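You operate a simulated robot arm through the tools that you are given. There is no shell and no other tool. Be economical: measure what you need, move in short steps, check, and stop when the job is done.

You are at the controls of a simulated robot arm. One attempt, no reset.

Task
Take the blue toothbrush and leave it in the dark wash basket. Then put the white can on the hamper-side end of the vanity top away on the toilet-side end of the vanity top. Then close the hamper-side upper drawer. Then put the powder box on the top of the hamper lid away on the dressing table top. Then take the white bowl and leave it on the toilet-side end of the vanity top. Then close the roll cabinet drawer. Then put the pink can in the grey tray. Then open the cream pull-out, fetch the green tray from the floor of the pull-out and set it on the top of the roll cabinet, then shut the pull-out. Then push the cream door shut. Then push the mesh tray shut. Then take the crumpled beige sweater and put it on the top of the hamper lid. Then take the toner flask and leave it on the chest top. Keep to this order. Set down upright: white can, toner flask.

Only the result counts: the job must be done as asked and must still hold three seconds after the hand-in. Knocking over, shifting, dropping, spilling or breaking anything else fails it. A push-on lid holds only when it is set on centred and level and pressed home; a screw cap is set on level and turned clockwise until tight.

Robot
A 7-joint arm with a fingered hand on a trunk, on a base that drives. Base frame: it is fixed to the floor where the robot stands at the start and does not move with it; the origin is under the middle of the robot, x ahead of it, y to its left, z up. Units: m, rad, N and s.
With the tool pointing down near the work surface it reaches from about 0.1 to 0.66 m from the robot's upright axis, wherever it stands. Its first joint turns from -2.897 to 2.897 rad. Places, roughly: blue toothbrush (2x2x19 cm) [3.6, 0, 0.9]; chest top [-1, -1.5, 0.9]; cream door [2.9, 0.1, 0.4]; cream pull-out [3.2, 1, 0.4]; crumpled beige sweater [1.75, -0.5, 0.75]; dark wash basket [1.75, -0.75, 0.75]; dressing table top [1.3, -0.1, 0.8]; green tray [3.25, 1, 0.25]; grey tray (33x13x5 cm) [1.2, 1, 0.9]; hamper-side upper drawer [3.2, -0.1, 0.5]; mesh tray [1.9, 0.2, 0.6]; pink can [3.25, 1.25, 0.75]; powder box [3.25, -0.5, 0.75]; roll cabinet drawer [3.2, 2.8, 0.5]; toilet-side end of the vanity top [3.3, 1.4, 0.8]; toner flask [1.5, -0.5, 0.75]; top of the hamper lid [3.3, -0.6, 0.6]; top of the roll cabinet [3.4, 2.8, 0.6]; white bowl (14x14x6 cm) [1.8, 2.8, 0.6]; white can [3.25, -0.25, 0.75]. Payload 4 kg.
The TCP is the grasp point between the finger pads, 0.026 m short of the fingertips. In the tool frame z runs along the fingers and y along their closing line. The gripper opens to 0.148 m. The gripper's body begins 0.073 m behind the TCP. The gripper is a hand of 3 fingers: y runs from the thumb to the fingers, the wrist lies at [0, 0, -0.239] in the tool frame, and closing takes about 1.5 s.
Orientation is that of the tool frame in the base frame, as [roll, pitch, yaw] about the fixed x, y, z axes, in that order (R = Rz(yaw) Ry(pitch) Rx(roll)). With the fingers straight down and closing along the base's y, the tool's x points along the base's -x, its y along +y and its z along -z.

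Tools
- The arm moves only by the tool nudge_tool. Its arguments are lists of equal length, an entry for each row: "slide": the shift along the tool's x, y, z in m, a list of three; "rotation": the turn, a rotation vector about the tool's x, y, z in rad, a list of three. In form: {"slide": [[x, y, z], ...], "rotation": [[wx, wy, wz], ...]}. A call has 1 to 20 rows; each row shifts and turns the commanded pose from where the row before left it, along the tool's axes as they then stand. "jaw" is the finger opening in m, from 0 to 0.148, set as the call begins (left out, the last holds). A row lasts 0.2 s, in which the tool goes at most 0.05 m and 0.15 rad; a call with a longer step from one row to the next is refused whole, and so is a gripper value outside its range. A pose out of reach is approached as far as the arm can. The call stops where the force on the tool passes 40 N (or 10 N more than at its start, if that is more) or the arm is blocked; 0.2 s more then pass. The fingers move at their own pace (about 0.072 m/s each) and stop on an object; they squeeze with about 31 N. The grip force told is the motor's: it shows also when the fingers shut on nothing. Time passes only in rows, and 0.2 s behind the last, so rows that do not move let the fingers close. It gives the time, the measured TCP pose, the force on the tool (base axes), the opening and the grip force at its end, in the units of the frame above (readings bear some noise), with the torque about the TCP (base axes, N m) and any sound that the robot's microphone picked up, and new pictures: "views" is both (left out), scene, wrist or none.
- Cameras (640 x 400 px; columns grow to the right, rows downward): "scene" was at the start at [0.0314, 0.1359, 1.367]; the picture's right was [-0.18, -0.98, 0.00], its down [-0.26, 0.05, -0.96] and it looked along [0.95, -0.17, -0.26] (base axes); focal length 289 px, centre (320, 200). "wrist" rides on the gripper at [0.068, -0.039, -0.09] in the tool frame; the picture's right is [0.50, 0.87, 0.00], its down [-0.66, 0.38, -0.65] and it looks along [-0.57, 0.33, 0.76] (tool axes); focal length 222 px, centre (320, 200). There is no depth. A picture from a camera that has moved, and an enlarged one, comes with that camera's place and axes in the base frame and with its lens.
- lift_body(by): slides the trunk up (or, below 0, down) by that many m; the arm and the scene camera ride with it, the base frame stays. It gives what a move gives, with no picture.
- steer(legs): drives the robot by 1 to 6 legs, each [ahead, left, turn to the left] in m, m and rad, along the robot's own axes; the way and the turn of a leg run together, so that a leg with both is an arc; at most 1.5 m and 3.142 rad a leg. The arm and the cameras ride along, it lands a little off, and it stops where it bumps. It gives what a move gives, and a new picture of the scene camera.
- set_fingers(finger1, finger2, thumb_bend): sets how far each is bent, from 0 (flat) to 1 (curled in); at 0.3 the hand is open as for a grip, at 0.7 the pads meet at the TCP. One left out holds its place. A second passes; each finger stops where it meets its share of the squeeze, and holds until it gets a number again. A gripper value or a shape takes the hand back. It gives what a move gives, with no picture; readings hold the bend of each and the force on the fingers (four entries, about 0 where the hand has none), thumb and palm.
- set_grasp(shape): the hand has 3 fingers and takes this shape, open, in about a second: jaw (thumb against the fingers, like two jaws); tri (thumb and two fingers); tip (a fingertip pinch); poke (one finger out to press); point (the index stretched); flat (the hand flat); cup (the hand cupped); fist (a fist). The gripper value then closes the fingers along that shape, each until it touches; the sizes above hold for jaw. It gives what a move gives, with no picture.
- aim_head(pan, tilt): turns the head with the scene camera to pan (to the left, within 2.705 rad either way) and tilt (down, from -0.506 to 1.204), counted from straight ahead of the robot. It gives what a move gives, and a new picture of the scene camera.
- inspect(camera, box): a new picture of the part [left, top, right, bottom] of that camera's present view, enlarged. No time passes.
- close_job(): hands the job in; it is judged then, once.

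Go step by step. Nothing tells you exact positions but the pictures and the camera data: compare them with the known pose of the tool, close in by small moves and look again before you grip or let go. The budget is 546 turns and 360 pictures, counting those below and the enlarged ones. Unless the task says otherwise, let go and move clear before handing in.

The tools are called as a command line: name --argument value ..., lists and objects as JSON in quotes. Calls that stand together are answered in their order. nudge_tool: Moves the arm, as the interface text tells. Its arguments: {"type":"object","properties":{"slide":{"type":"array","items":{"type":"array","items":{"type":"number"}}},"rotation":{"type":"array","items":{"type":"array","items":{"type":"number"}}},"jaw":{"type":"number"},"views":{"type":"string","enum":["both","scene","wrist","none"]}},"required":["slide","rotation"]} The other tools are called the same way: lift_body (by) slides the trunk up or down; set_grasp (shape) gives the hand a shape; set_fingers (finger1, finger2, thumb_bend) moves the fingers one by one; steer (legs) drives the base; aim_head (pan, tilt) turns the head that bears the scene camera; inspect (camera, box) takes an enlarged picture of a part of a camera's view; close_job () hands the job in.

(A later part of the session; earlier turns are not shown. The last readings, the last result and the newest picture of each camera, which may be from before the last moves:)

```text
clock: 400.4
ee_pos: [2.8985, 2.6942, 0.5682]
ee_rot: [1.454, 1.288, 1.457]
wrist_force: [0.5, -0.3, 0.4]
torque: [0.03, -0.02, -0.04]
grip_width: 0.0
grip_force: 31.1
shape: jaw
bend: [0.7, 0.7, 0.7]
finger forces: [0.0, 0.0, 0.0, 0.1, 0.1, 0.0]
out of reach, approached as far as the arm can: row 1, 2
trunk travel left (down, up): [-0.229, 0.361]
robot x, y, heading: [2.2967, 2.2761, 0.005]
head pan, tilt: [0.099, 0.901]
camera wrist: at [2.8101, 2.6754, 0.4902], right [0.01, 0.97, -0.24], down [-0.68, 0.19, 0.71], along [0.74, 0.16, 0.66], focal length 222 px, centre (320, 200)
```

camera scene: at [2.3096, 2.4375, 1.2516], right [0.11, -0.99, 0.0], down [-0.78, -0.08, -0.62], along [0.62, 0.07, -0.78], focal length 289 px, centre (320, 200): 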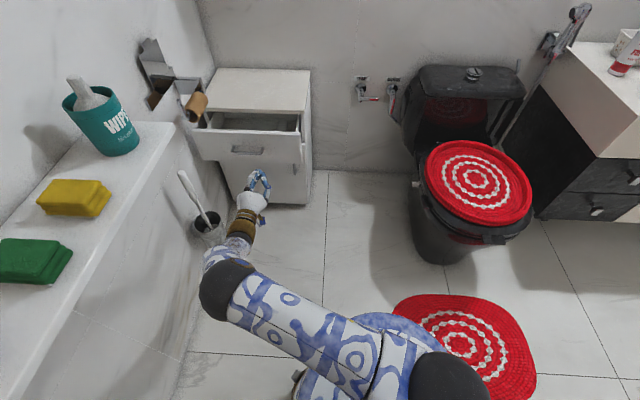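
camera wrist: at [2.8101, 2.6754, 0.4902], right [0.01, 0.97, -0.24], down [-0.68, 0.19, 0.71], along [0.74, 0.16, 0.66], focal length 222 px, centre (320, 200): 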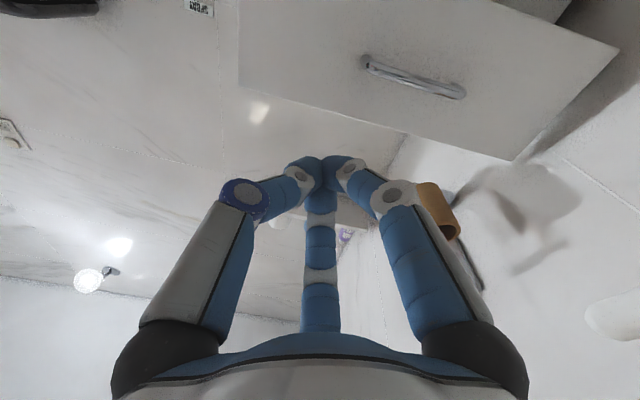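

lift_body --by -0.045

steer --legs '[[0.1, 0.02, 0]]'

nudge_tool --slide '[[0, 0, 0]]' --rotation '[[0, 0, 0]]' --views "wrist"

```text
clock: 401.3
ee_pos: [2.8981, 2.6931, 0.5234]
ee_rot: [1.453, 1.288, 1.457]
wrist_force: [0.0, -0.4, -0.3]
torque: [0.02, 0.02, -0.03]
grip_width: 0.0
grip_force: 30.9
shape: jaw
bend: [0.7, 0.7, 0.7]
finger forces: [0.0, 0.1, 0.1, 0.1, 0.0, 0.0]
trunk travel left (down, up): [-0.184, 0.406]
robot x, y, heading: [2.2966, 2.2754, 0.005]
head pan, tilt: [0.099, 0.901]
```

```text
clock: 402.4
ee_pos: [2.9991, 2.7142, 0.5242]
ee_rot: [1.453, 1.29, 1.455]
wrist_force: [0.0, 0.4, 0.0]
torque: [-0.01, -0.01, 0.01]
grip_width: 0.0001
grip_force: 31.3
shape: jaw
bend: [0.7, 0.7, 0.7]
finger forces: [0.0, 0.0, 0.0, 0.0, 0.1, 0.0]
trunk travel left (down, up): [-0.184, 0.406]
robot x, y, heading: [2.4025, 2.3007, 0.01]
head pan, tilt: [0.099, 0.901]
camera scene: at [2.4111, 2.4579, 1.2066], right [0.11, -0.99, 0.0], down [-0.78, -0.08, -0.62], along [0.62, 0.07, -0.78], focal length 289 px, centre (320, 200)
```

scene: 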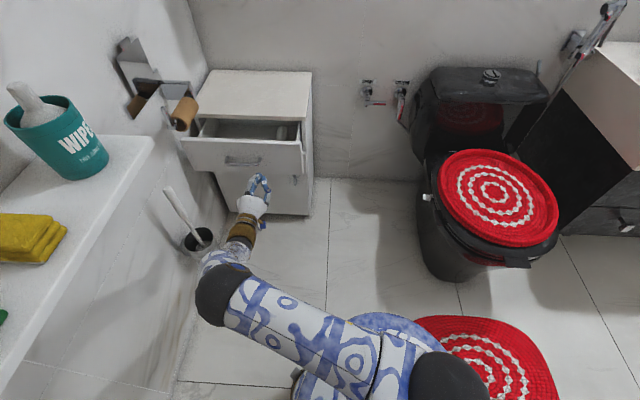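

```text
clock: 402.9
ee_pos: [2.9989, 2.7145, 0.5225]
ee_rot: [1.453, 1.292, 1.455]
wrist_force: [0.0, 0.4, -0.2]
torque: [0.01, 0.01, -0.01]
grip_width: 0.0002
grip_force: 31.5
shape: jaw
bend: [0.7, 0.7, 0.7]
finger forces: [0.0, 0.0, 0.0, 0.0, 0.0, 0.1]
trunk travel left (down, up): [-0.184, 0.406]
robot x, y, heading: [2.3981, 2.2979, 0.01]
head pan, tilt: [0.099, 0.901]
camera wrist: at [2.9113, 2.6961, 0.4451], right [0.01, 0.97, -0.24], down [-0.68, 0.19, 0.71], along [0.74, 0.16, 0.66], focal length 222 px, centre (320, 200)
```

wrist: 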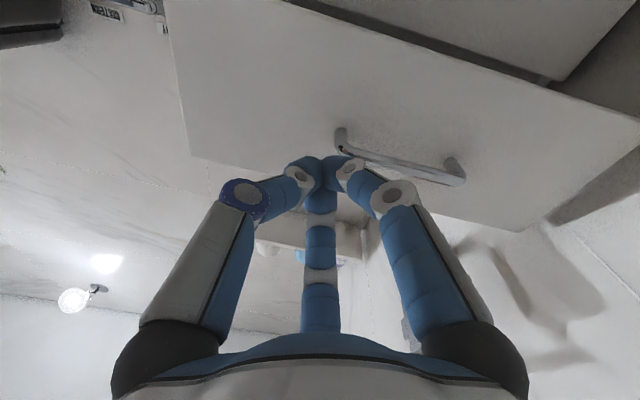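

steer --legs '[[0.08, 0, 0]]'

nudge_tool --slide '[[0, 0, 0]]' --rotation '[[0, 0, 0]]' --views "wrist"

```text
clock: 403.9
ee_pos: [3.0793, 2.7152, 0.5233]
ee_rot: [1.453, 1.292, 1.456]
wrist_force: [1.0, -0.2, 0.1]
torque: [-0.03, 0.02, 0.01]
grip_width: 0.0
grip_force: 31.4
shape: jaw
bend: [0.7, 0.7, 0.7]
finger forces: [0.1, 0.0, 0.1, 0.0, 0.0, 0.1]
trunk travel left (down, up): [-0.184, 0.406]
robot x, y, heading: [2.4786, 2.2987, 0.008]
head pan, tilt: [0.099, 0.901]
camera scene: at [2.4917, 2.4586, 1.2066], right [0.11, -0.99, 0.0], down [-0.78, -0.08, -0.62], along [0.62, 0.07, -0.78], focal length 289 px, centre (320, 200)
```

scene: 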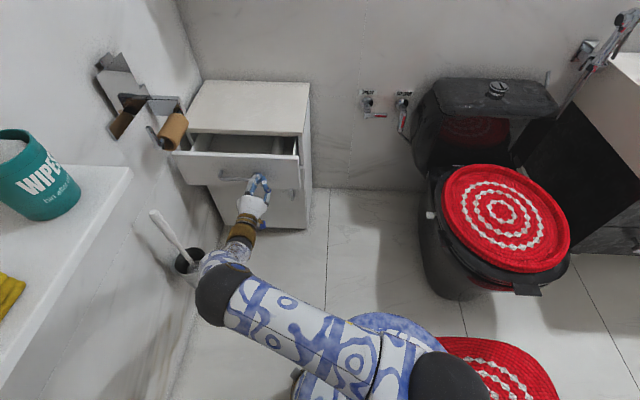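

```text
clock: 404.3
ee_pos: [3.0795, 2.7156, 0.5235]
ee_rot: [1.453, 1.291, 1.458]
wrist_force: [0.6, 0.1, -0.1]
torque: [-0.03, -0.01, -0.02]
grip_width: 0.0001
grip_force: 30.8
shape: jaw
bend: [0.7, 0.7, 0.7]
finger forces: [0.0, 0.1, 0.1, 0.0, 0.1, 0.1]
trunk travel left (down, up): [-0.184, 0.406]
robot x, y, heading: [2.4824, 2.2986, 0.008]
head pan, tilt: [0.099, 0.901]
camera wrist: at [2.9918, 2.6972, 0.4451], right [0.01, 0.97, -0.24], down [-0.68, 0.18, 0.71], along [0.74, 0.16, 0.66], focal length 222 px, centre (320, 200)
```

wrist: 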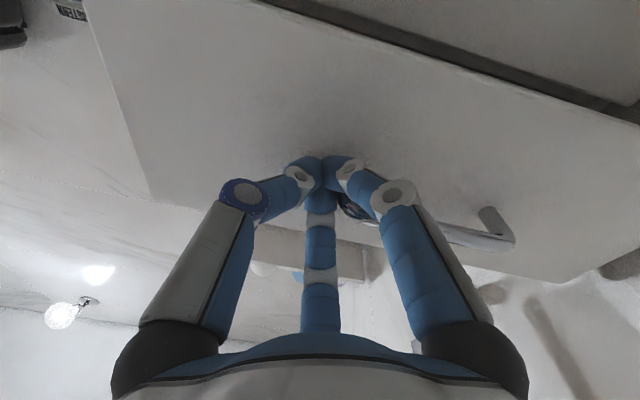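

steer --legs '[[0.06, 0, 0]]'

```text
clock: 405.3
ee_pos: [3.1417, 2.7149, 0.5232]
ee_rot: [1.455, 1.293, 1.455]
wrist_force: [0.3, -0.5, 0.1]
torque: [0.04, 0.0, 0.0]
grip_width: 0.0
grip_force: 31.1
shape: jaw
bend: [0.7, 0.7, 0.7]
finger forces: [0.0, 0.0, 0.0, 0.0, 0.0, 0.0]
trunk travel left (down, up): [-0.184, 0.406]
robot x, y, heading: [2.54, 2.2939, 0.009]
head pan, tilt: [0.099, 0.901]
camera scene: at [2.5521, 2.4591, 1.2066], right [0.11, -0.99, 0.0], down [-0.78, -0.08, -0.62], along [0.62, 0.07, -0.78], focal length 289 px, centre (320, 200)
```

scene: 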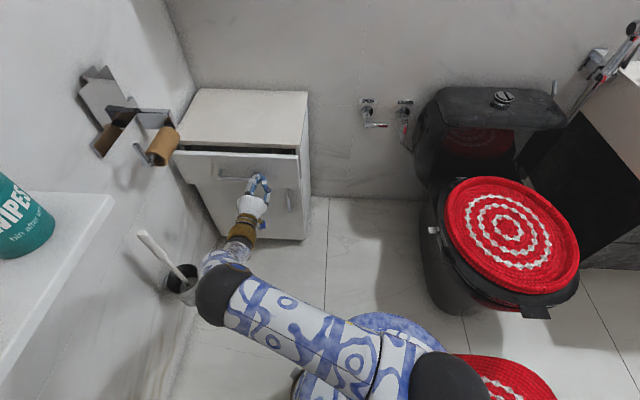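

steer --legs '[[0.045, 0, 0]]'

inspect --camera "scene" --box '[150, 70, 350, 250]'

```text
clock: 406.2
ee_pos: [3.1852, 2.7157, 0.5231]
ee_rot: [1.453, 1.289, 1.457]
wrist_force: [-0.9, 0.2, 0.1]
torque: [0.01, -0.01, -0.03]
grip_width: 0.0
grip_force: 31.2
shape: jaw
bend: [0.7, 0.7, 0.7]
finger forces: [0.0, 0.1, 0.0, 0.0, 0.1, 0.0]
trunk travel left (down, up): [-0.184, 0.406]
robot x, y, heading: [2.5845, 2.2991, 0.004]
head pan, tilt: [0.099, 0.901]
camera scene: at [2.5969, 2.4595, 1.2066], right [0.11, -0.99, 0.0], down [-0.78, -0.08, -0.62], along [0.62, 0.07, -0.78], focal length 289 px, centre (320, 200)
```

scene: 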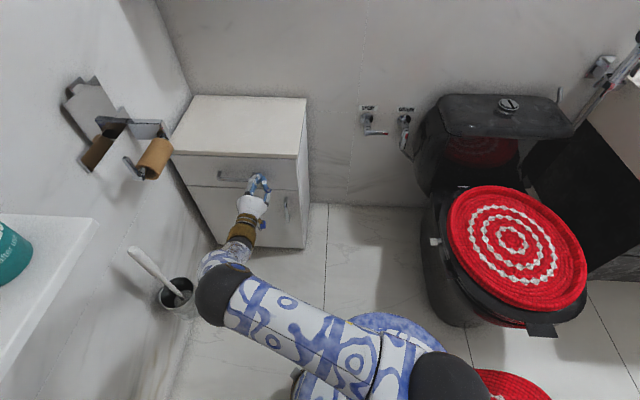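

```text
2.22 times, centred on (250, 160) of scene
camera zoom: at [2.5969, 2.4595, 1.2066], right [0.11, -0.99, 0.0], down [-0.78, -0.08, -0.62], along [0.62, 0.07, -0.78], focal length 642 px, centre (476, 289)
```

zoom: 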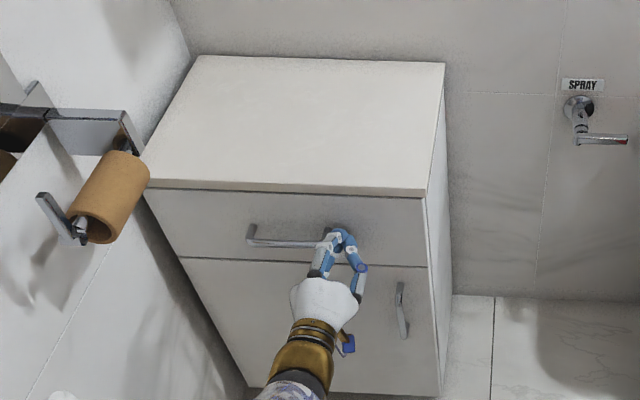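

The drawer looks flush. A final small push to check it is home.

nudge_tool --slide '[[0, 0, 0.01], [0, 0, 0.01], [0, 0, 0.01]]' --rotation '[[0, 0, 0], [0, 0, 0], [0, 0, 0]]' --views "none"

steer --legs '[[0.02, 0, 0]]'

inspect --camera "scene" --box '[150, 70, 350, 250]'

```text
clock: 406.6
ee_pos: [3.1896, 2.7183, 0.5237]
ee_rot: [1.479, 1.294, 1.485]
wrist_force: [-12.8, -2.4, 2.3]
torque: [-0.01, -0.05, -0.01]
grip_width: 0.0001
grip_force: 31.1
shape: jaw
bend: [0.7, 0.7, 0.7]
finger forces: [0.1, 0.1, 0.1, 0.0, 0.1, 0.0]
out of reach, approached as far as the arm can: row 2
trunk travel left (down, up): [-0.184, 0.406]
robot x, y, heading: [2.5793, 2.2989, 0.01]
head pan, tilt: [0.099, 0.901]
stopped in row 2: the force on the tool passed its limit (the readings are from after the stop); the commanded pose is now the measured one
```

```text
clock: 407.4
ee_pos: [3.1894, 2.7206, 0.5208]
ee_rot: [1.492, 1.292, 1.501]
wrist_force: [-4.9, -1.6, 1.6]
torque: [0.01, -0.04, 0.02]
grip_width: 0.0
grip_force: 30.8
shape: jaw
bend: [0.7, 0.7, 0.7]
finger forces: [0.0, 0.1, 0.0, 0.1, 0.0, 0.0]
trunk travel left (down, up): [-0.184, 0.406]
robot x, y, heading: [2.5871, 2.2976, 0.016]
head pan, tilt: [0.099, 0.901]
stopped in leg 1: the force on the tool passed its limit (the readings are from after the stop); the commanded pose is now the measured one
camera scene: at [2.5983, 2.4592, 1.2066], right [0.11, -0.99, 0.0], down [-0.78, -0.09, -0.62], along [0.62, 0.07, -0.78], focal length 289 px, centre (320, 200)
```

scene: 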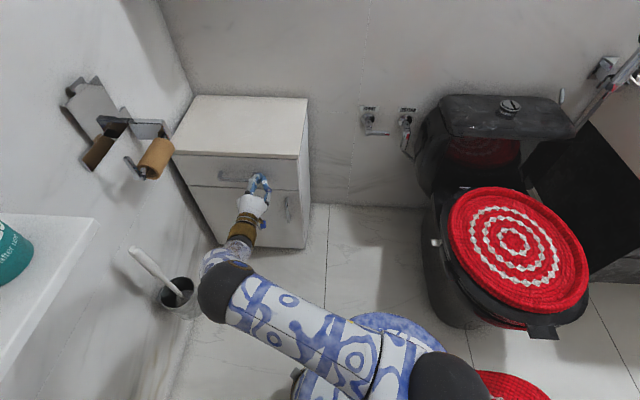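

```text
2.22 times, centred on (250, 160) of scene
camera zoom: at [2.5983, 2.4592, 1.2066], right [0.11, -0.99, 0.0], down [-0.78, -0.09, -0.62], along [0.62, 0.07, -0.78], focal length 642 px, centre (476, 289)
```

zoom: 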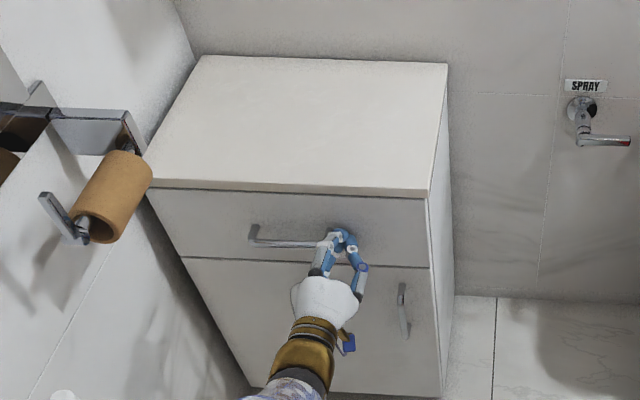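

steer --legs '[[-0.12, 0, 0], [-0.3, 0, 0]]'

aim_head --pan 0.4 --tilt 0.6

```text
clock: 410.3
ee_pos: [2.7641, 2.7137, 0.52]
ee_rot: [1.492, 1.29, 1.5]
wrist_force: [0.6, 0.3, -0.3]
torque: [0.03, 0.0, 0.01]
grip_width: 0.0
grip_force: 31.3
shape: jaw
bend: [0.7, 0.7, 0.7]
finger forces: [0.0, 0.0, 0.1, 0.1, 0.0, 0.0]
trunk travel left (down, up): [-0.184, 0.406]
robot x, y, heading: [2.1637, 2.2936, 0.015]
head pan, tilt: [0.099, 0.901]
camera scene: at [2.173, 2.4532, 1.2066], right [0.11, -0.99, 0.0], down [-0.78, -0.09, -0.62], along [0.62, 0.07, -0.78], focal length 289 px, centre (320, 200)
```

scene: 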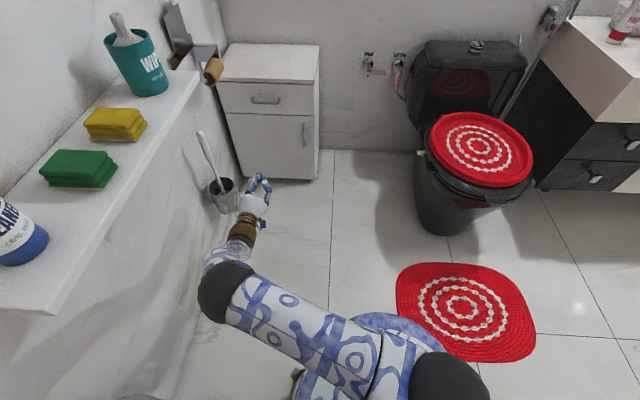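

```text
clock: 411.1
ee_pos: [2.7643, 2.7127, 0.5204]
ee_rot: [1.492, 1.291, 1.501]
wrist_force: [0.2, 0.4, -0.9]
torque: [0.01, -0.01, -0.01]
grip_width: 0.0
grip_force: 30.5
shape: jaw
bend: [0.7, 0.7, 0.7]
finger forces: [0.1, 0.0, 0.1, 0.0, 0.0, 0.0]
trunk travel left (down, up): [-0.184, 0.406]
robot x, y, heading: [2.162, 2.2935, 0.013]
head pan, tilt: [0.4, 0.6]
camera scene: at [2.1789, 2.4801, 1.2313], right [0.4, -0.92, 0.0], down [-0.52, -0.23, -0.82], along [0.76, 0.33, -0.57], focal length 289 px, centre (320, 200)
```

scene: 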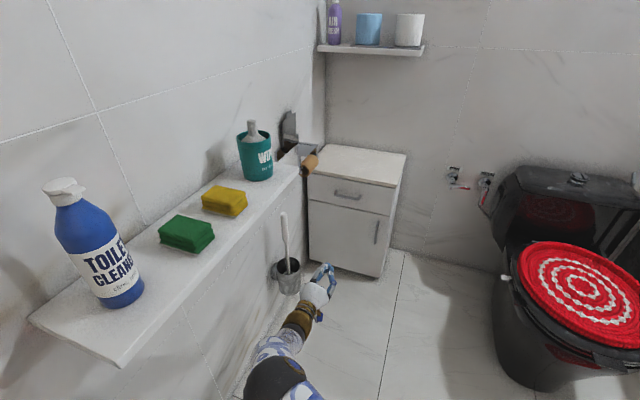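

Drawer closed and shelf items intact. I'll move away from the wall, raise the trunk and bring the hand back to its normal tilted attitude.

steer --legs '[[0, -0.45, -0.013]]'

lift_body --by 0.4

nudge_tool --slide '[[0, 0, 0], [0, 0, 0], [0, 0, 0], [0, 0, 0], [0, 0, 0], [0, 0, 0], [0, 0, 0], [0, 0, 0], [0, 0, 0], [0.0, -0.04, 0], [0.0, -0.04, 0], [0.0, -0.04, 0], [0.0, -0.04, 0], [0.0, -0.04, 0], [0.0, -0.04, 0], [0.0, -0.04, 0], [0.0, -0.04, 0]]' --rotation '[[0, 0, -0.142], [0, 0, -0.142], [0, 0.144, 0], [0, 0.144, 0], [0, 0.144, 0], [0, 0.144, 0], [0, 0.144, 0], [0, 0.144, 0], [0, 0.144, 0], [0, 0, 0], [0, 0, 0], [0, 0, 0], [0, 0, 0], [0, 0, 0], [0, 0, 0], [0, 0, 0], [0, 0, 0]]' --jaw 0.1 --views "none"

aim_head --pan -0.1 --tilt 0.8

```text
clock: 413.8
ee_pos: [2.7723, 2.2649, 0.5197]
ee_rot: [1.492, 1.291, 1.492]
wrist_force: [0.7, 1.3, 0.0]
torque: [0.01, 0.01, -0.03]
grip_width: 0.0
grip_force: 31.8
shape: jaw
bend: [0.7, 0.7, 0.7]
finger forces: [0.0, 0.1, 0.0, 0.0, 0.0, 0.0]
trunk travel left (down, up): [-0.184, 0.406]
robot x, y, heading: [2.1654, 1.8476, 0.006]
head pan, tilt: [0.4, 0.6]
camera scene: at [2.1849, 2.0352, 1.2314], right [0.4, -0.92, 0.0], down [-0.52, -0.22, -0.82], along [0.76, 0.33, -0.57], focal length 289 px, centre (320, 200)
```

scene: 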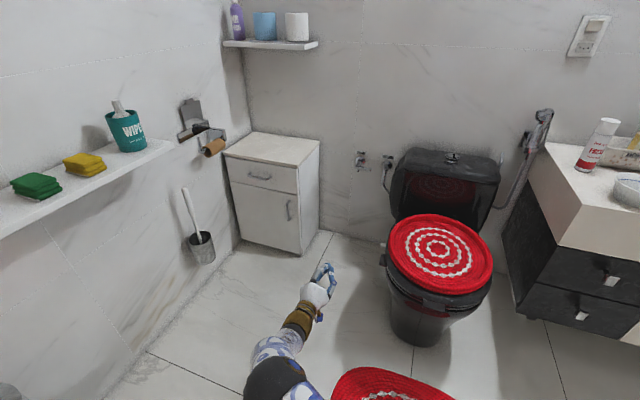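

```text
clock: 417.6
ee_pos: [2.7714, 2.2646, 0.92]
ee_rot: [1.493, 1.291, 1.494]
wrist_force: [-0.3, 0.3, 0.3]
torque: [-0.02, 0.03, -0.02]
grip_width: 0.0
grip_force: 31.0
shape: jaw
bend: [0.7, 0.7, 0.7]
finger forces: [0.0, 0.0, 0.1, 0.1, 0.0, 0.0]
trunk travel left (down, up): [-0.584, 0.006]
robot x, y, heading: [2.165, 1.8489, 0.014]
head pan, tilt: [0.4, 0.6]
```

```text
clock: 421.2
ee_pos: [2.7629, 1.9355, 0.9147]
ee_rot: [-3.139, 0.838, -3.139]
wrist_force: [0.6, -0.1, 0.1]
torque: [0.01, -0.02, 0.01]
grip_width: 0.0998
grip_force: 0.0
shape: jaw
bend: [0.29, 0.29, 0.72]
finger forces: [0.1, 0.0, 0.0, 0.0, 0.0, 0.0]
out of reach, approached as far as the arm can: row 8, 9
trunk travel left (down, up): [-0.584, 0.006]
robot x, y, heading: [2.1615, 1.8459, 0.002]
head pan, tilt: [0.4, 0.6]
```

```text
clock: 422.1
ee_pos: [2.765, 1.9374, 0.9138]
ee_rot: [-3.139, 0.835, -3.139]
wrist_force: [0.3, 0.4, -0.4]
torque: [0.0, -0.03, 0.04]
grip_width: 0.1001
grip_force: 0.1
shape: jaw
bend: [0.29, 0.29, 0.72]
finger forces: [0.0, 0.1, 0.0, 0.0, 0.0, 0.0]
trunk travel left (down, up): [-0.584, 0.006]
robot x, y, heading: [2.1663, 1.8521, 0.008]
head pan, tilt: [-0.099, 0.799]
camera scene: at [2.1841, 1.9928, 1.6146], right [-0.09, -1.0, 0.0], down [-0.71, 0.07, -0.7], along [0.69, -0.06, -0.72], focal length 289 px, centre (320, 200)
```

scene: 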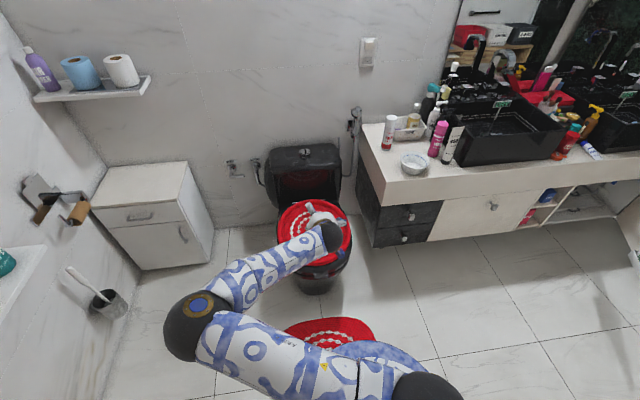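

The bowl and white can look right. Pink can is at about (3.263, 1.345), top z≈0.93, close to a tall tube, so I'll grasp from straight above. Retract and point the hand down.

nudge_tool --slide '[[0.03, -0.03, -0.03], [0.03, -0.03, -0.03], [0.03, -0.03, -0.03], [0, 0, -0.02], [0, 0, 0], [0, 0, 0], [0, 0, 0], [0, 0, 0], [0, 0, 0], [0, 0, 0]]' --rotation '[[0, 0, 0], [0, 0, 0], [0, 0, 0], [0, 0, 0], [0, 0.14, 0], [0, 0.14, 0], [0, 0.14, 0], [0, 0.14, 0], [0, 0.14, 0], [0, 0.137, 0]]' --views "none"

steer --legs '[[0, -0.5, 0], [0.4, 0, 0]]'

nudge_tool --slide '[[0, 0, 0]]' --rotation '[[0, 0, 0]]' --views "wrist"

```text
refused: row 1 steps farther than a row can; nothing moved
```

```text
clock: 427.2
ee_pos: [3.1665, 1.4221, 0.915]
ee_rot: [-3.141, 0.833, 3.136]
wrist_force: [0.2, 0.1, -0.2]
torque: [0.01, 0.02, 0.01]
grip_width: 0.0999
grip_force: 0.0
shape: jaw
bend: [0.29, 0.29, 0.72]
finger forces: [0.0, 0.0, 0.0, 0.0, 0.0, 0.0]
trunk travel left (down, up): [-0.584, 0.006]
robot x, y, heading: [2.5691, 1.3384, 0.0]
head pan, tilt: [-0.099, 0.799]
camera scene: at [2.5871, 1.4822, 1.6145], right [-0.1, -0.99, 0.0], down [-0.71, 0.07, -0.7], along [0.69, -0.07, -0.72], focal length 289 px, centre (320, 200)
```

scene: 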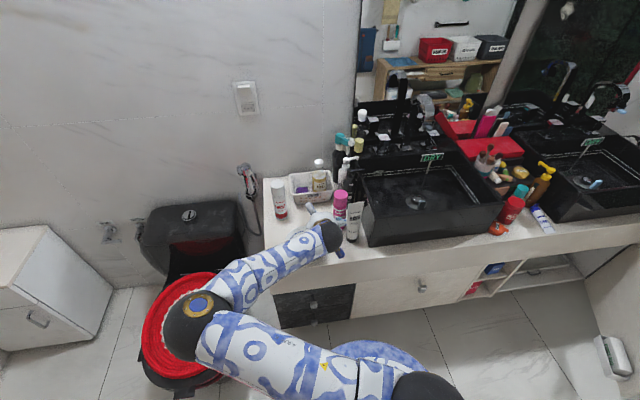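

```text
clock: 427.6
ee_pos: [3.1659, 1.4205, 0.9141]
ee_rot: [-3.139, 0.837, 3.134]
wrist_force: [-0.7, -0.3, -0.3]
torque: [-0.02, 0.02, -0.01]
grip_width: 0.1
grip_force: 0.1
shape: jaw
bend: [0.29, 0.29, 0.72]
finger forces: [0.1, 0.0, 0.1, 0.1, 0.0, 0.0]
trunk travel left (down, up): [-0.584, 0.006]
robot x, y, heading: [2.5648, 1.3356, 0.001]
head pan, tilt: [-0.099, 0.799]
camera wrist: at [3.0532, 1.3842, 0.9259], right [-0.33, 0.87, -0.37], down [-0.04, 0.38, 0.92], along [0.94, 0.32, -0.09], focal length 222 px, centre (320, 200)
```

wrist: 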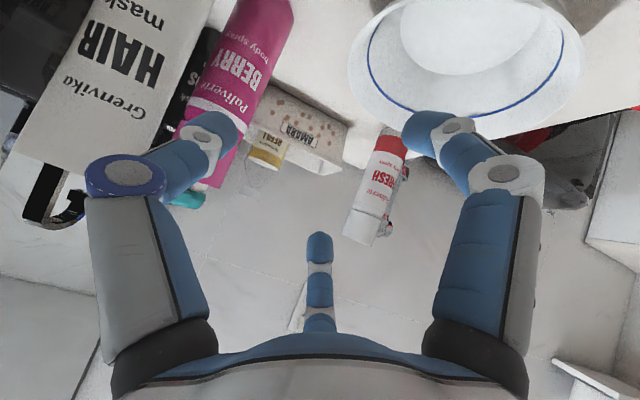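

The retract was refused but the drive went ahead; the hand is clear of everything, fortunately. I'll raise and retract it now, then point down.

nudge_tool --slide '[[-0.009, 0, -0.035], [-0.009, 0, -0.035], [-0.009, 0, -0.035], [-0.009, 0, -0.035], [-0.009, 0, -0.035], [0, 0, 0], [0, 0, 0], [0, 0, 0], [0, 0, 0], [0, 0, 0], [0, 0, 0]]' --rotation '[[0, 0, 0], [0, 0, 0], [0, 0, 0], [0, 0, 0], [0, 0, 0], [0, 0.14, 0], [0, 0.14, 0], [0, 0.14, 0], [0, 0.14, 0], [0, 0.14, 0], [0, 0.137, 0]]' --views "both"

```text
clock: 430.0
ee_pos: [3.0658, 1.4228, 1.065]
ee_rot: [-3.14, -0.004, 3.134]
wrist_force: [0.8, 0.1, -0.5]
torque: [-0.02, -0.01, -0.03]
grip_width: 0.1
grip_force: 0.2
shape: jaw
bend: [0.29, 0.29, 0.72]
finger forces: [0.1, 0.1, 0.1, 0.1, 0.1, 0.0]
trunk travel left (down, up): [-0.584, 0.006]
robot x, y, heading: [2.5704, 1.3358, -0.007]
head pan, tilt: [-0.099, 0.799]
camera scene: at [2.5872, 1.482, 1.6145], right [-0.1, -0.99, 0.0], down [-0.71, 0.07, -0.7], along [0.69, -0.07, -0.72], focal length 289 px, centre (320, 200)
camera wrist: at [2.9986, 1.3848, 1.1569], right [-0.49, 0.87, 0.0], down [0.66, 0.37, 0.65], along [0.57, 0.32, -0.76], focal length 222 px, centre (320, 200)
```

scene: 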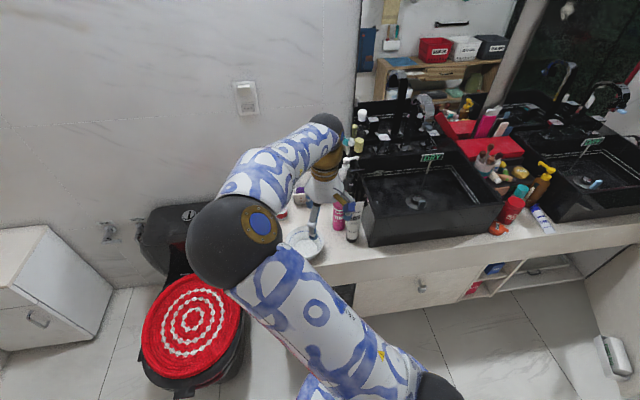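
wrist: 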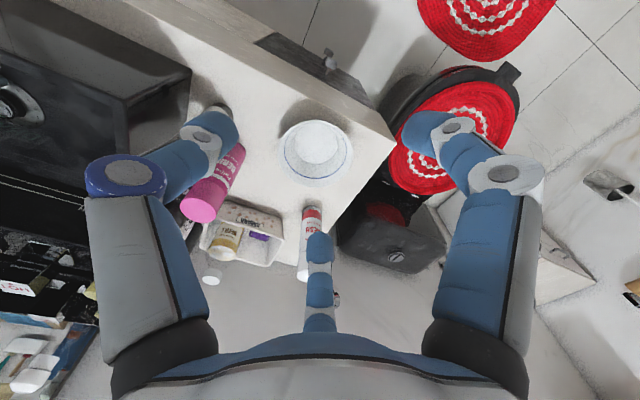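

steer --legs '[[0.1, 0, 0]]'

nudge_tool --slide '[[-0.03, -0.027, 0], [-0.03, -0.027, 0], [-0.032, -0.027, 0]]' --rotation '[[0, 0, 0], [0, 0, 0], [0, 0, 0]]' --jaw 0.09 --views "wrist"

```text
clock: 431.1
ee_pos: [3.1668, 1.4223, 1.0657]
ee_rot: [-3.139, -0.003, 3.136]
wrist_force: [-0.9, 1.0, 0.0]
torque: [0.01, -0.01, 0.02]
grip_width: 0.0999
grip_force: 0.1
shape: jaw
bend: [0.29, 0.29, 0.72]
finger forces: [0.0, 0.0, 0.0, 0.0, 0.1, 0.0]
trunk travel left (down, up): [-0.584, 0.006]
robot x, y, heading: [2.6667, 1.3364, 0.002]
head pan, tilt: [-0.099, 0.799]
camera scene: at [2.6867, 1.4821, 1.6145], right [-0.1, -0.99, 0.0], down [-0.71, 0.07, -0.7], along [0.69, -0.07, -0.72], focal length 289 px, centre (320, 200)
```

scene: 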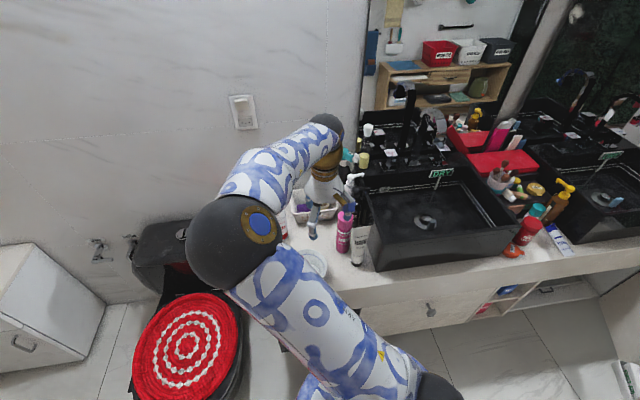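

```text
clock: 431.9
ee_pos: [3.2581, 1.3403, 1.0685]
ee_rot: [-3.14, -0.002, 3.135]
wrist_force: [0.9, -0.8, 0.9]
torque: [0.02, 0.01, -0.04]
grip_width: 0.0907
grip_force: 0.1
shape: jaw
bend: [0.32, 0.32, 0.7]
finger forces: [0.0, 0.1, 0.1, 0.0, 0.0, 0.1]
trunk travel left (down, up): [-0.584, 0.006]
robot x, y, heading: [2.6635, 1.3379, -0.001]
head pan, tilt: [-0.099, 0.799]
camera wrist: at [3.1898, 1.3028, 1.159], right [-0.49, 0.87, 0.0], down [0.66, 0.37, 0.65], along [0.57, 0.32, -0.76], focal length 222 px, centre (320, 200)
```

wrist: 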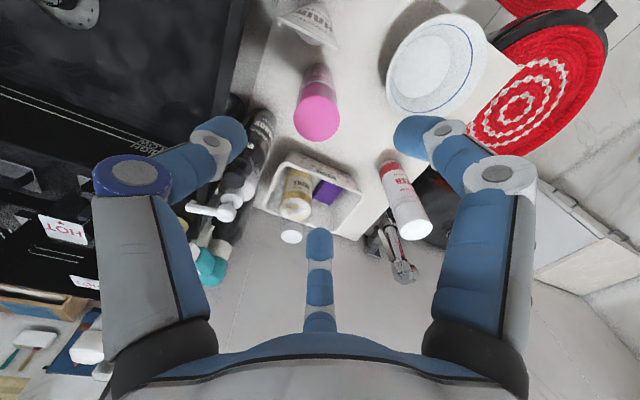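

nudge_tool --slide '[[0, 0, 0.04], [0, 0, 0.04], [0, 0, 0.03]]' --rotation '[[0, 0, 0], [0, 0, 0], [0, 0, 0]]' --views "wrist"

```text
clock: 432.7
ee_pos: [3.2542, 1.3386, 0.9559]
ee_rot: [-3.141, -0.002, 3.135]
wrist_force: [-0.5, -0.3, 0.3]
torque: [0.02, -0.02, 0.01]
grip_width: 0.0906
grip_force: 0.0
shape: jaw
bend: [0.32, 0.32, 0.7]
finger forces: [0.1, 0.0, 0.0, 0.0, 0.0, 0.0]
trunk travel left (down, up): [-0.584, 0.006]
robot x, y, heading: [2.6606, 1.337, 0.001]
head pan, tilt: [-0.099, 0.799]
camera wrist: at [3.187, 1.302, 1.0469], right [-0.49, 0.87, 0.0], down [0.66, 0.37, 0.65], along [0.57, 0.32, -0.76], focal length 222 px, centre (320, 200)
```

wrist: 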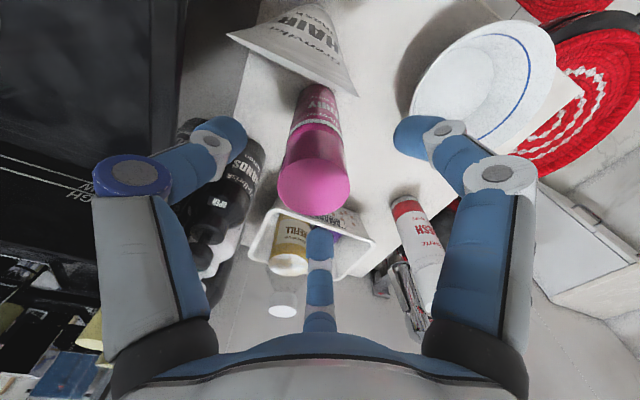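

nudge_tool --slide '[[0, 0, 0.03], [0, 0, 0.03], [0, 0, 0.008]]' --rotation '[[0, 0, 0], [0, 0, 0], [0, 0, 0]]' --views "wrist"

nudge_tool --slide '[[0, 0, 0], [0, 0, 0], [0, 0, 0], [0, 0, 0], [0, 0, 0], [0, 0, 0]]' --rotation '[[0, 0, 0], [0, 0, 0], [0, 0, 0], [0, 0, 0], [0, 0, 0], [0, 0, 0]]' --jaw 0.03 --views "wrist"

```text
clock: 433.5
ee_pos: [3.2572, 1.3405, 0.8867]
ee_rot: [-3.139, -0.003, 3.137]
wrist_force: [0.3, 0.1, 0.5]
torque: [-0.01, -0.04, 0.03]
grip_width: 0.0906
grip_force: 0.0
shape: jaw
bend: [0.32, 0.32, 0.7]
finger forces: [0.0, 0.0, 0.0, 0.1, 0.1, 0.0]
trunk travel left (down, up): [-0.584, 0.006]
robot x, y, heading: [2.6631, 1.342, 0.001]
head pan, tilt: [-0.099, 0.799]
camera wrist: at [3.1881, 1.3024, 0.978], right [-0.49, 0.87, 0.0], down [0.66, 0.37, 0.65], along [0.57, 0.32, -0.76], focal length 222 px, centre (320, 200)
```

wrist: 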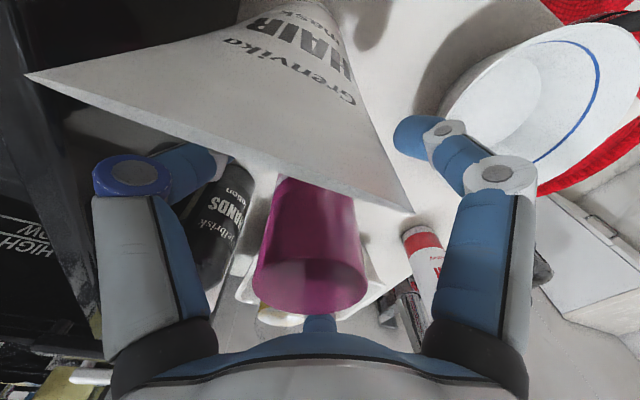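

```text
clock: 434.9
ee_pos: [3.2564, 1.3407, 0.8879]
ee_rot: [-3.139, -0.002, 3.133]
wrist_force: [-0.4, 1.5, 0.6]
torque: [-0.01, 0.03, -0.02]
grip_width: 0.0419
grip_force: 30.6
shape: jaw
bend: [0.76, 0.77, 0.7]
finger forces: [27.8, 27.7, 0.0, 0.0, 27.3, 0.0]
trunk travel left (down, up): [-0.584, 0.006]
robot x, y, heading: [2.6658, 1.3373, -0.002]
head pan, tilt: [-0.099, 0.799]
camera wrist: at [3.1882, 1.3023, 0.9783], right [-0.49, 0.87, 0.0], down [0.66, 0.37, 0.65], along [0.57, 0.32, -0.76], focal length 222 px, centre (320, 200)
```

wrist: 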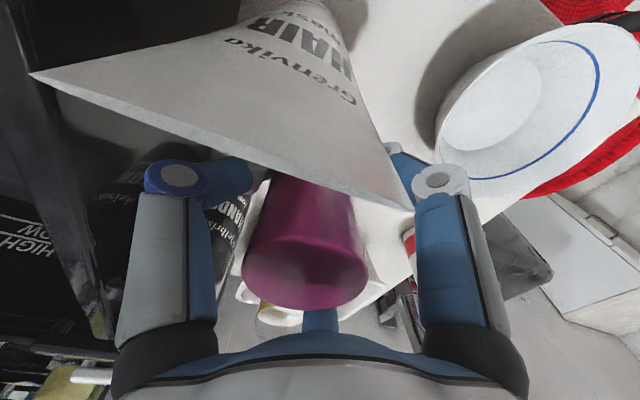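

nudge_tool --slide '[[0, 0, -0.02], [0, 0, -0.03], [0, 0, -0.04], [0, 0, -0.04], [0, 0, -0.04], [0, 0, -0.03]]' --rotation '[[0, 0, 0], [0, 0, 0], [0, 0, 0], [0, 0, 0], [0, 0, 0], [0, 0, 0]]' --views "wrist"

```text
clock: 436.3
ee_pos: [3.2571, 1.3414, 1.0893]
ee_rot: [3.141, -0.001, 3.133]
wrist_force: [0.2, 0.0, -2.5]
torque: [-0.02, 0.02, 0.01]
grip_width: 0.0419
grip_force: 30.8
shape: jaw
bend: [0.76, 0.77, 0.7]
finger forces: [27.9, 27.8, 0.1, 0.0, 27.4, 0.0]
trunk travel left (down, up): [-0.584, 0.006]
robot x, y, heading: [2.6617, 1.3338, -0.004]
head pan, tilt: [-0.099, 0.799]
camera wrist: at [3.1889, 1.3036, 1.1803], right [-0.49, 0.87, 0.0], down [0.66, 0.38, 0.65], along [0.57, 0.32, -0.76], focal length 222 px, centre (320, 200)
```

wrist: 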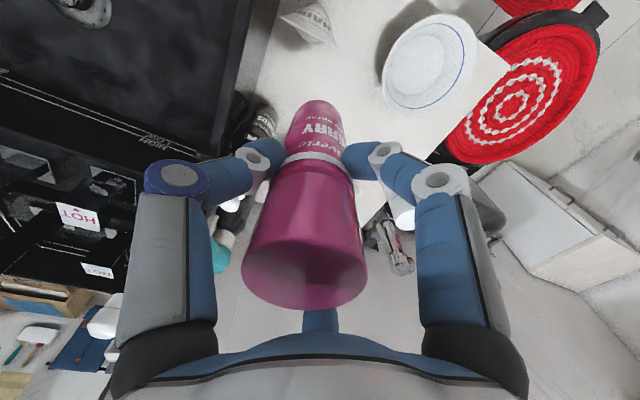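

Pink can lifted cleanly. Retract and take it to the dressing room.

nudge_tool --slide '[[0.04, 0, 0], [0.045, 0, 0], [0.045, 0, 0], [0.045, 0, 0]]' --rotation '[[0, 0, 0], [0, 0, 0], [0, 0, 0], [0, 0, 0]]' --views "none"

steer --legs '[[-0.35, 0, 0.004], [-0.05, 0.92, 0], [-0.5, 0, 0]]'

```text
clock: 437.3
ee_pos: [3.0794, 1.3428, 1.09]
ee_rot: [-3.14, 0.001, 3.136]
wrist_force: [0.4, 0.1, -2.5]
torque: [-0.01, -0.01, 0.0]
grip_width: 0.0417
grip_force: 31.0
shape: jaw
bend: [0.76, 0.77, 0.7]
finger forces: [27.9, 27.8, 0.0, 0.0, 27.6, 0.0]
trunk travel left (down, up): [-0.584, 0.006]
robot x, y, heading: [2.6642, 1.3357, -0.004]
head pan, tilt: [-0.099, 0.799]
```

```text
clock: 446.6
ee_pos: [2.172, 2.2725, 1.0902]
ee_rot: [-3.139, -0.002, -3.14]
wrist_force: [-0.3, -0.1, -2.0]
torque: [0.02, 0.01, 0.02]
grip_width: 0.0415
grip_force: 30.9
shape: jaw
bend: [0.76, 0.77, 0.7]
finger forces: [27.9, 27.9, 0.1, 0.1, 27.6, 0.0]
trunk travel left (down, up): [-0.584, 0.006]
robot x, y, heading: [1.7546, 2.2637, 0.008]
head pan, tilt: [-0.099, 0.799]
camera scene: at [1.7753, 2.4088, 1.6146], right [-0.09, -1.0, 0.0], down [-0.71, 0.07, -0.7], along [0.69, -0.06, -0.72], focal length 289 px, centre (320, 200)
```

scene: 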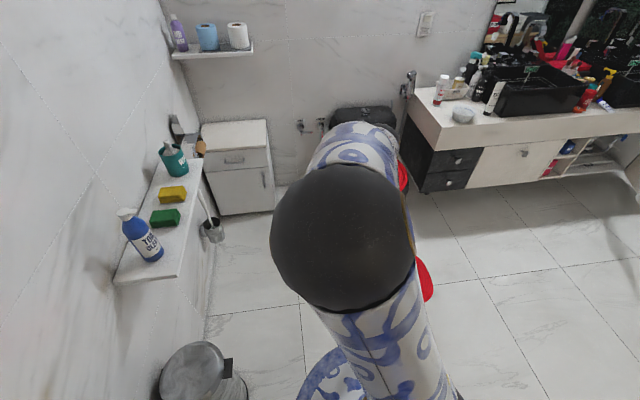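

steer --legs '[[0, -0.01, -0.008], [-0.5, 0, 0], [-0.5, 0, 0]]'

steer --legs '[[-0.1, -0.2, 0], [-0.25, -0.3, 0], [0, -0.7, 0]]'

aim_head --pan 0.1 --tilt 0.6

```text
clock: 452.5
ee_pos: [1.1703, 2.2601, 1.09]
ee_rot: [-3.14, -0.001, 3.122]
wrist_force: [-0.6, -0.1, -1.7]
torque: [0.01, 0.07, 0.0]
grip_width: 0.0415
grip_force: 30.7
shape: jaw
bend: [0.76, 0.77, 0.7]
finger forces: [27.9, 27.9, 0.1, 0.0, 27.6, 0.1]
trunk travel left (down, up): [-0.584, 0.006]
robot x, y, heading: [0.7542, 2.2596, -0.012]
head pan, tilt: [-0.099, 0.799]
camera scene: at [0.7761, 2.4048, 1.6146], right [-0.11, -0.99, 0.0], down [-0.71, 0.08, -0.7], along [0.69, -0.08, -0.72], focal length 289 px, centre (320, 200)
```

scene: 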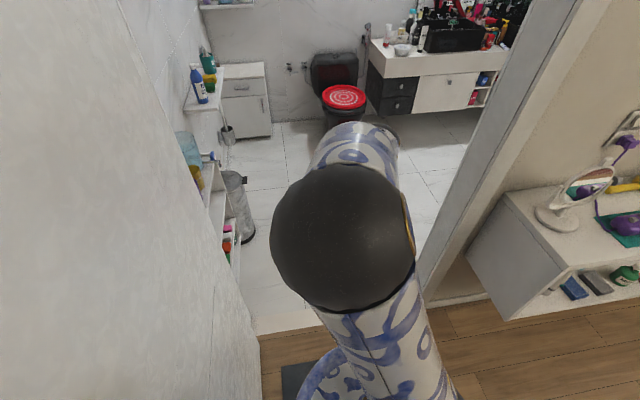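

```text
clock: 459.7
ee_pos: [0.8141, 1.0618, 1.0911]
ee_rot: [-3.139, -0.002, -3.14]
wrist_force: [-0.1, 0.3, -2.5]
torque: [-0.01, -0.01, -0.03]
grip_width: 0.042
grip_force: 30.9
shape: jaw
bend: [0.76, 0.77, 0.7]
finger forces: [27.8, 27.9, 0.1, 0.1, 27.7, 0.0]
trunk travel left (down, up): [-0.584, 0.006]
robot x, y, heading: [0.3978, 1.049, 0.009]
head pan, tilt: [-0.099, 0.799]
camera scene: at [0.4188, 1.1983, 1.6146], right [-0.09, -1.0, 0.0], down [-0.71, 0.07, -0.7], along [0.69, -0.06, -0.72], focal length 289 px, centre (320, 200)
```

scene: 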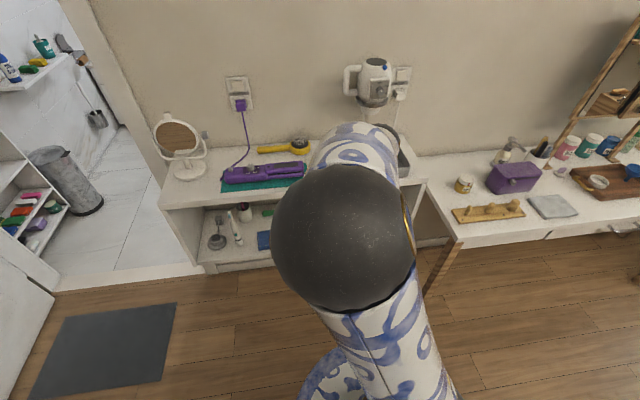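

```text
clock: 460.4
ee_pos: [0.8157, 1.0606, 1.0896]
ee_rot: [-3.139, -0.001, 3.141]
wrist_force: [-0.7, -0.4, -2.6]
torque: [-0.03, 0.04, 0.0]
grip_width: 0.0419
grip_force: 31.2
shape: jaw
bend: [0.76, 0.77, 0.7]
finger forces: [27.8, 28.0, 0.0, 0.0, 27.6, 0.1]
trunk travel left (down, up): [-0.584, 0.006]
robot x, y, heading: [0.3992, 1.0552, 0.006]
head pan, tilt: [0.099, 0.6]
camera scene: at [0.4264, 1.2154, 1.6314], right [0.11, -0.99, 0.0], down [-0.56, -0.06, -0.82], along [0.82, 0.09, -0.57], focal length 289 px, centre (320, 200)
```

scene: 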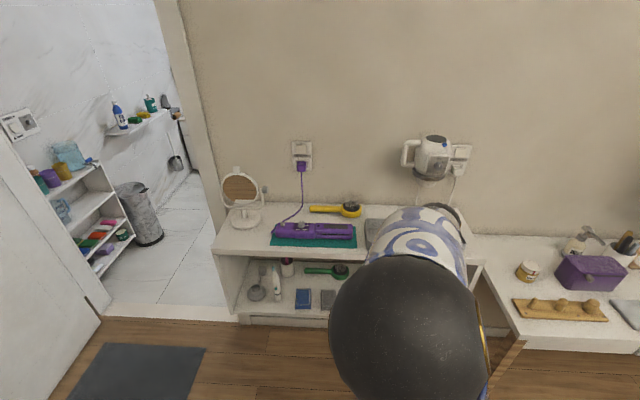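

steer --legs '[[0.25, -0.05, -0.006]]'

nudge_tool --slide '[[-0.04, 0, 0], [-0.04, 0, 0]]' --rotation '[[0, 0, 0], [0, 0, 0]]' --views "both"

```text
clock: 462.3
ee_pos: [1.0681, 1.0103, 1.0896]
ee_rot: [-3.14, -0.002, 3.135]
wrist_force: [0.3, 0.1, -2.0]
torque: [-0.01, 0.01, -0.03]
grip_width: 0.0417
grip_force: 31.1
shape: jaw
bend: [0.76, 0.77, 0.7]
finger forces: [27.9, 28.0, 0.1, 0.0, 27.6, 0.1]
trunk travel left (down, up): [-0.584, 0.006]
robot x, y, heading: [0.651, 1.0033, -0.002]
head pan, tilt: [0.099, 0.6]
camera scene: at [0.6797, 1.1665, 1.6314], right [0.1, -0.99, 0.0], down [-0.56, -0.06, -0.82], along [0.82, 0.08, -0.57], focal length 289 px, centre (320, 200)
```

scene: 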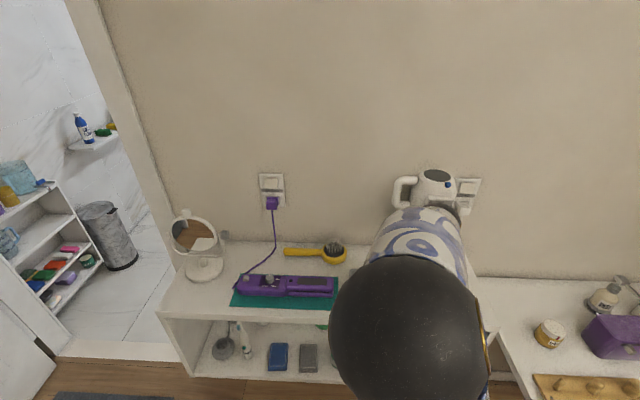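

```text
clock: 462.9
ee_pos: [1.1488, 1.0098, 1.0896]
ee_rot: [-3.14, -0.001, 3.136]
wrist_force: [0.7, 0.2, -2.7]
torque: [0.03, 0.0, 0.01]
grip_width: 0.0417
grip_force: 31.3
shape: jaw
bend: [0.76, 0.77, 0.7]
finger forces: [29.4, 28.6, 0.1, 0.0, 28.5, 0.0]
trunk travel left (down, up): [-0.584, 0.006]
robot x, y, heading: [0.6516, 1.0043, 0.001]
head pan, tilt: [0.099, 0.6]
camera scene: at [0.6799, 1.1667, 1.6314], right [0.1, -0.99, 0.0], down [-0.56, -0.06, -0.82], along [0.82, 0.08, -0.57], focal length 289 px, centre (320, 200)
camera wrist: at [1.0798, 0.9727, 1.1796], right [-0.49, 0.87, 0.0], down [0.66, 0.37, 0.65], along [0.57, 0.32, -0.76], focal length 222 px, centre (320, 200)
```

scene: 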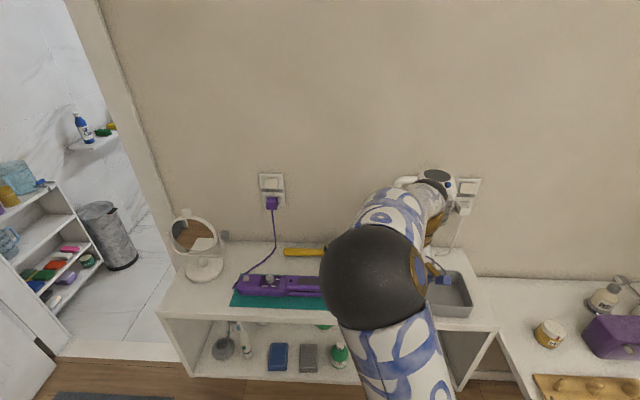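
wrist: 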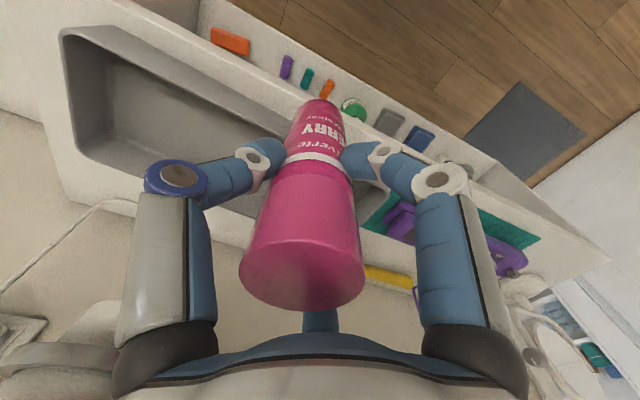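

The grey tray: rim z≈0.95, x≈1.20–1.33, y≈0.80–1.12. A wall dryer hangs behind, so I'll use the front-left part of the tray, about (1.245, 1.03). Raise first.

nudge_tool --slide '[[0, 0, -0.035], [0, 0, -0.035], [-0.03, 0.01, 0], [-0.033, 0.005, 0], [-0.033, 0.005, 0]]' --rotation '[[0, 0, 0], [0, 0, 0], [0, 0, 0], [0, 0, 0], [0, 0, 0]]' --views "both"

```text
clock: 464.1
ee_pos: [1.2452, 1.0303, 1.1594]
ee_rot: [-3.139, -0.002, 3.134]
wrist_force: [-0.1, 0.5, -1.3]
torque: [0.0, 0.07, 0.01]
grip_width: 0.0417
grip_force: 30.7
shape: jaw
bend: [0.76, 0.77, 0.7]
finger forces: [28.9, 28.4, 0.0, 0.0, 28.5, 0.0]
trunk travel left (down, up): [-0.584, 0.006]
robot x, y, heading: [0.6521, 1.0086, 0.002]
head pan, tilt: [0.099, 0.6]
camera scene: at [0.6798, 1.1665, 1.6314], right [0.1, -0.99, 0.0], down [-0.56, -0.06, -0.82], along [0.82, 0.08, -0.57], focal length 289 px, centre (320, 200)
camera wrist: at [1.1772, 0.9919, 1.249], right [-0.49, 0.87, 0.0], down [0.66, 0.37, 0.65], along [0.57, 0.32, -0.76], focal length 222 px, centre (320, 200)
```

scene: 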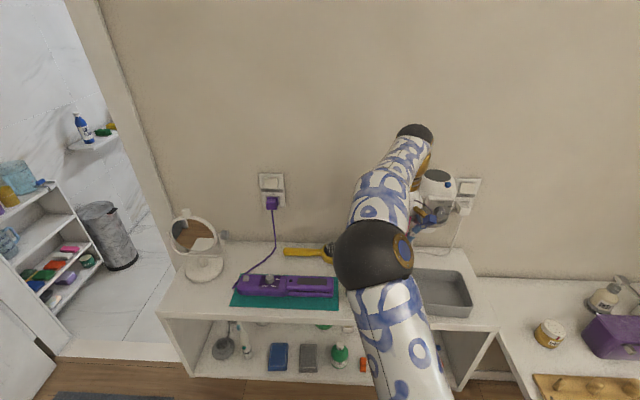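
wrist: 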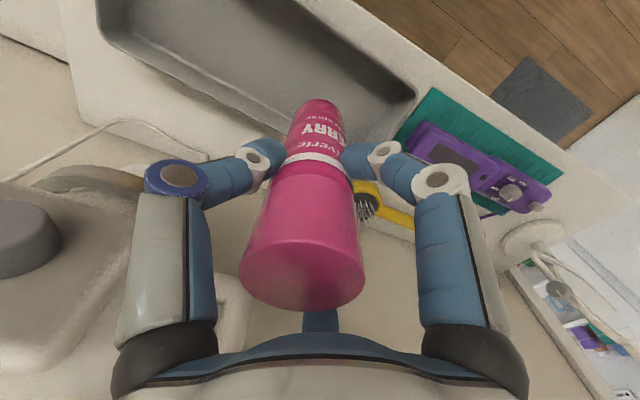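

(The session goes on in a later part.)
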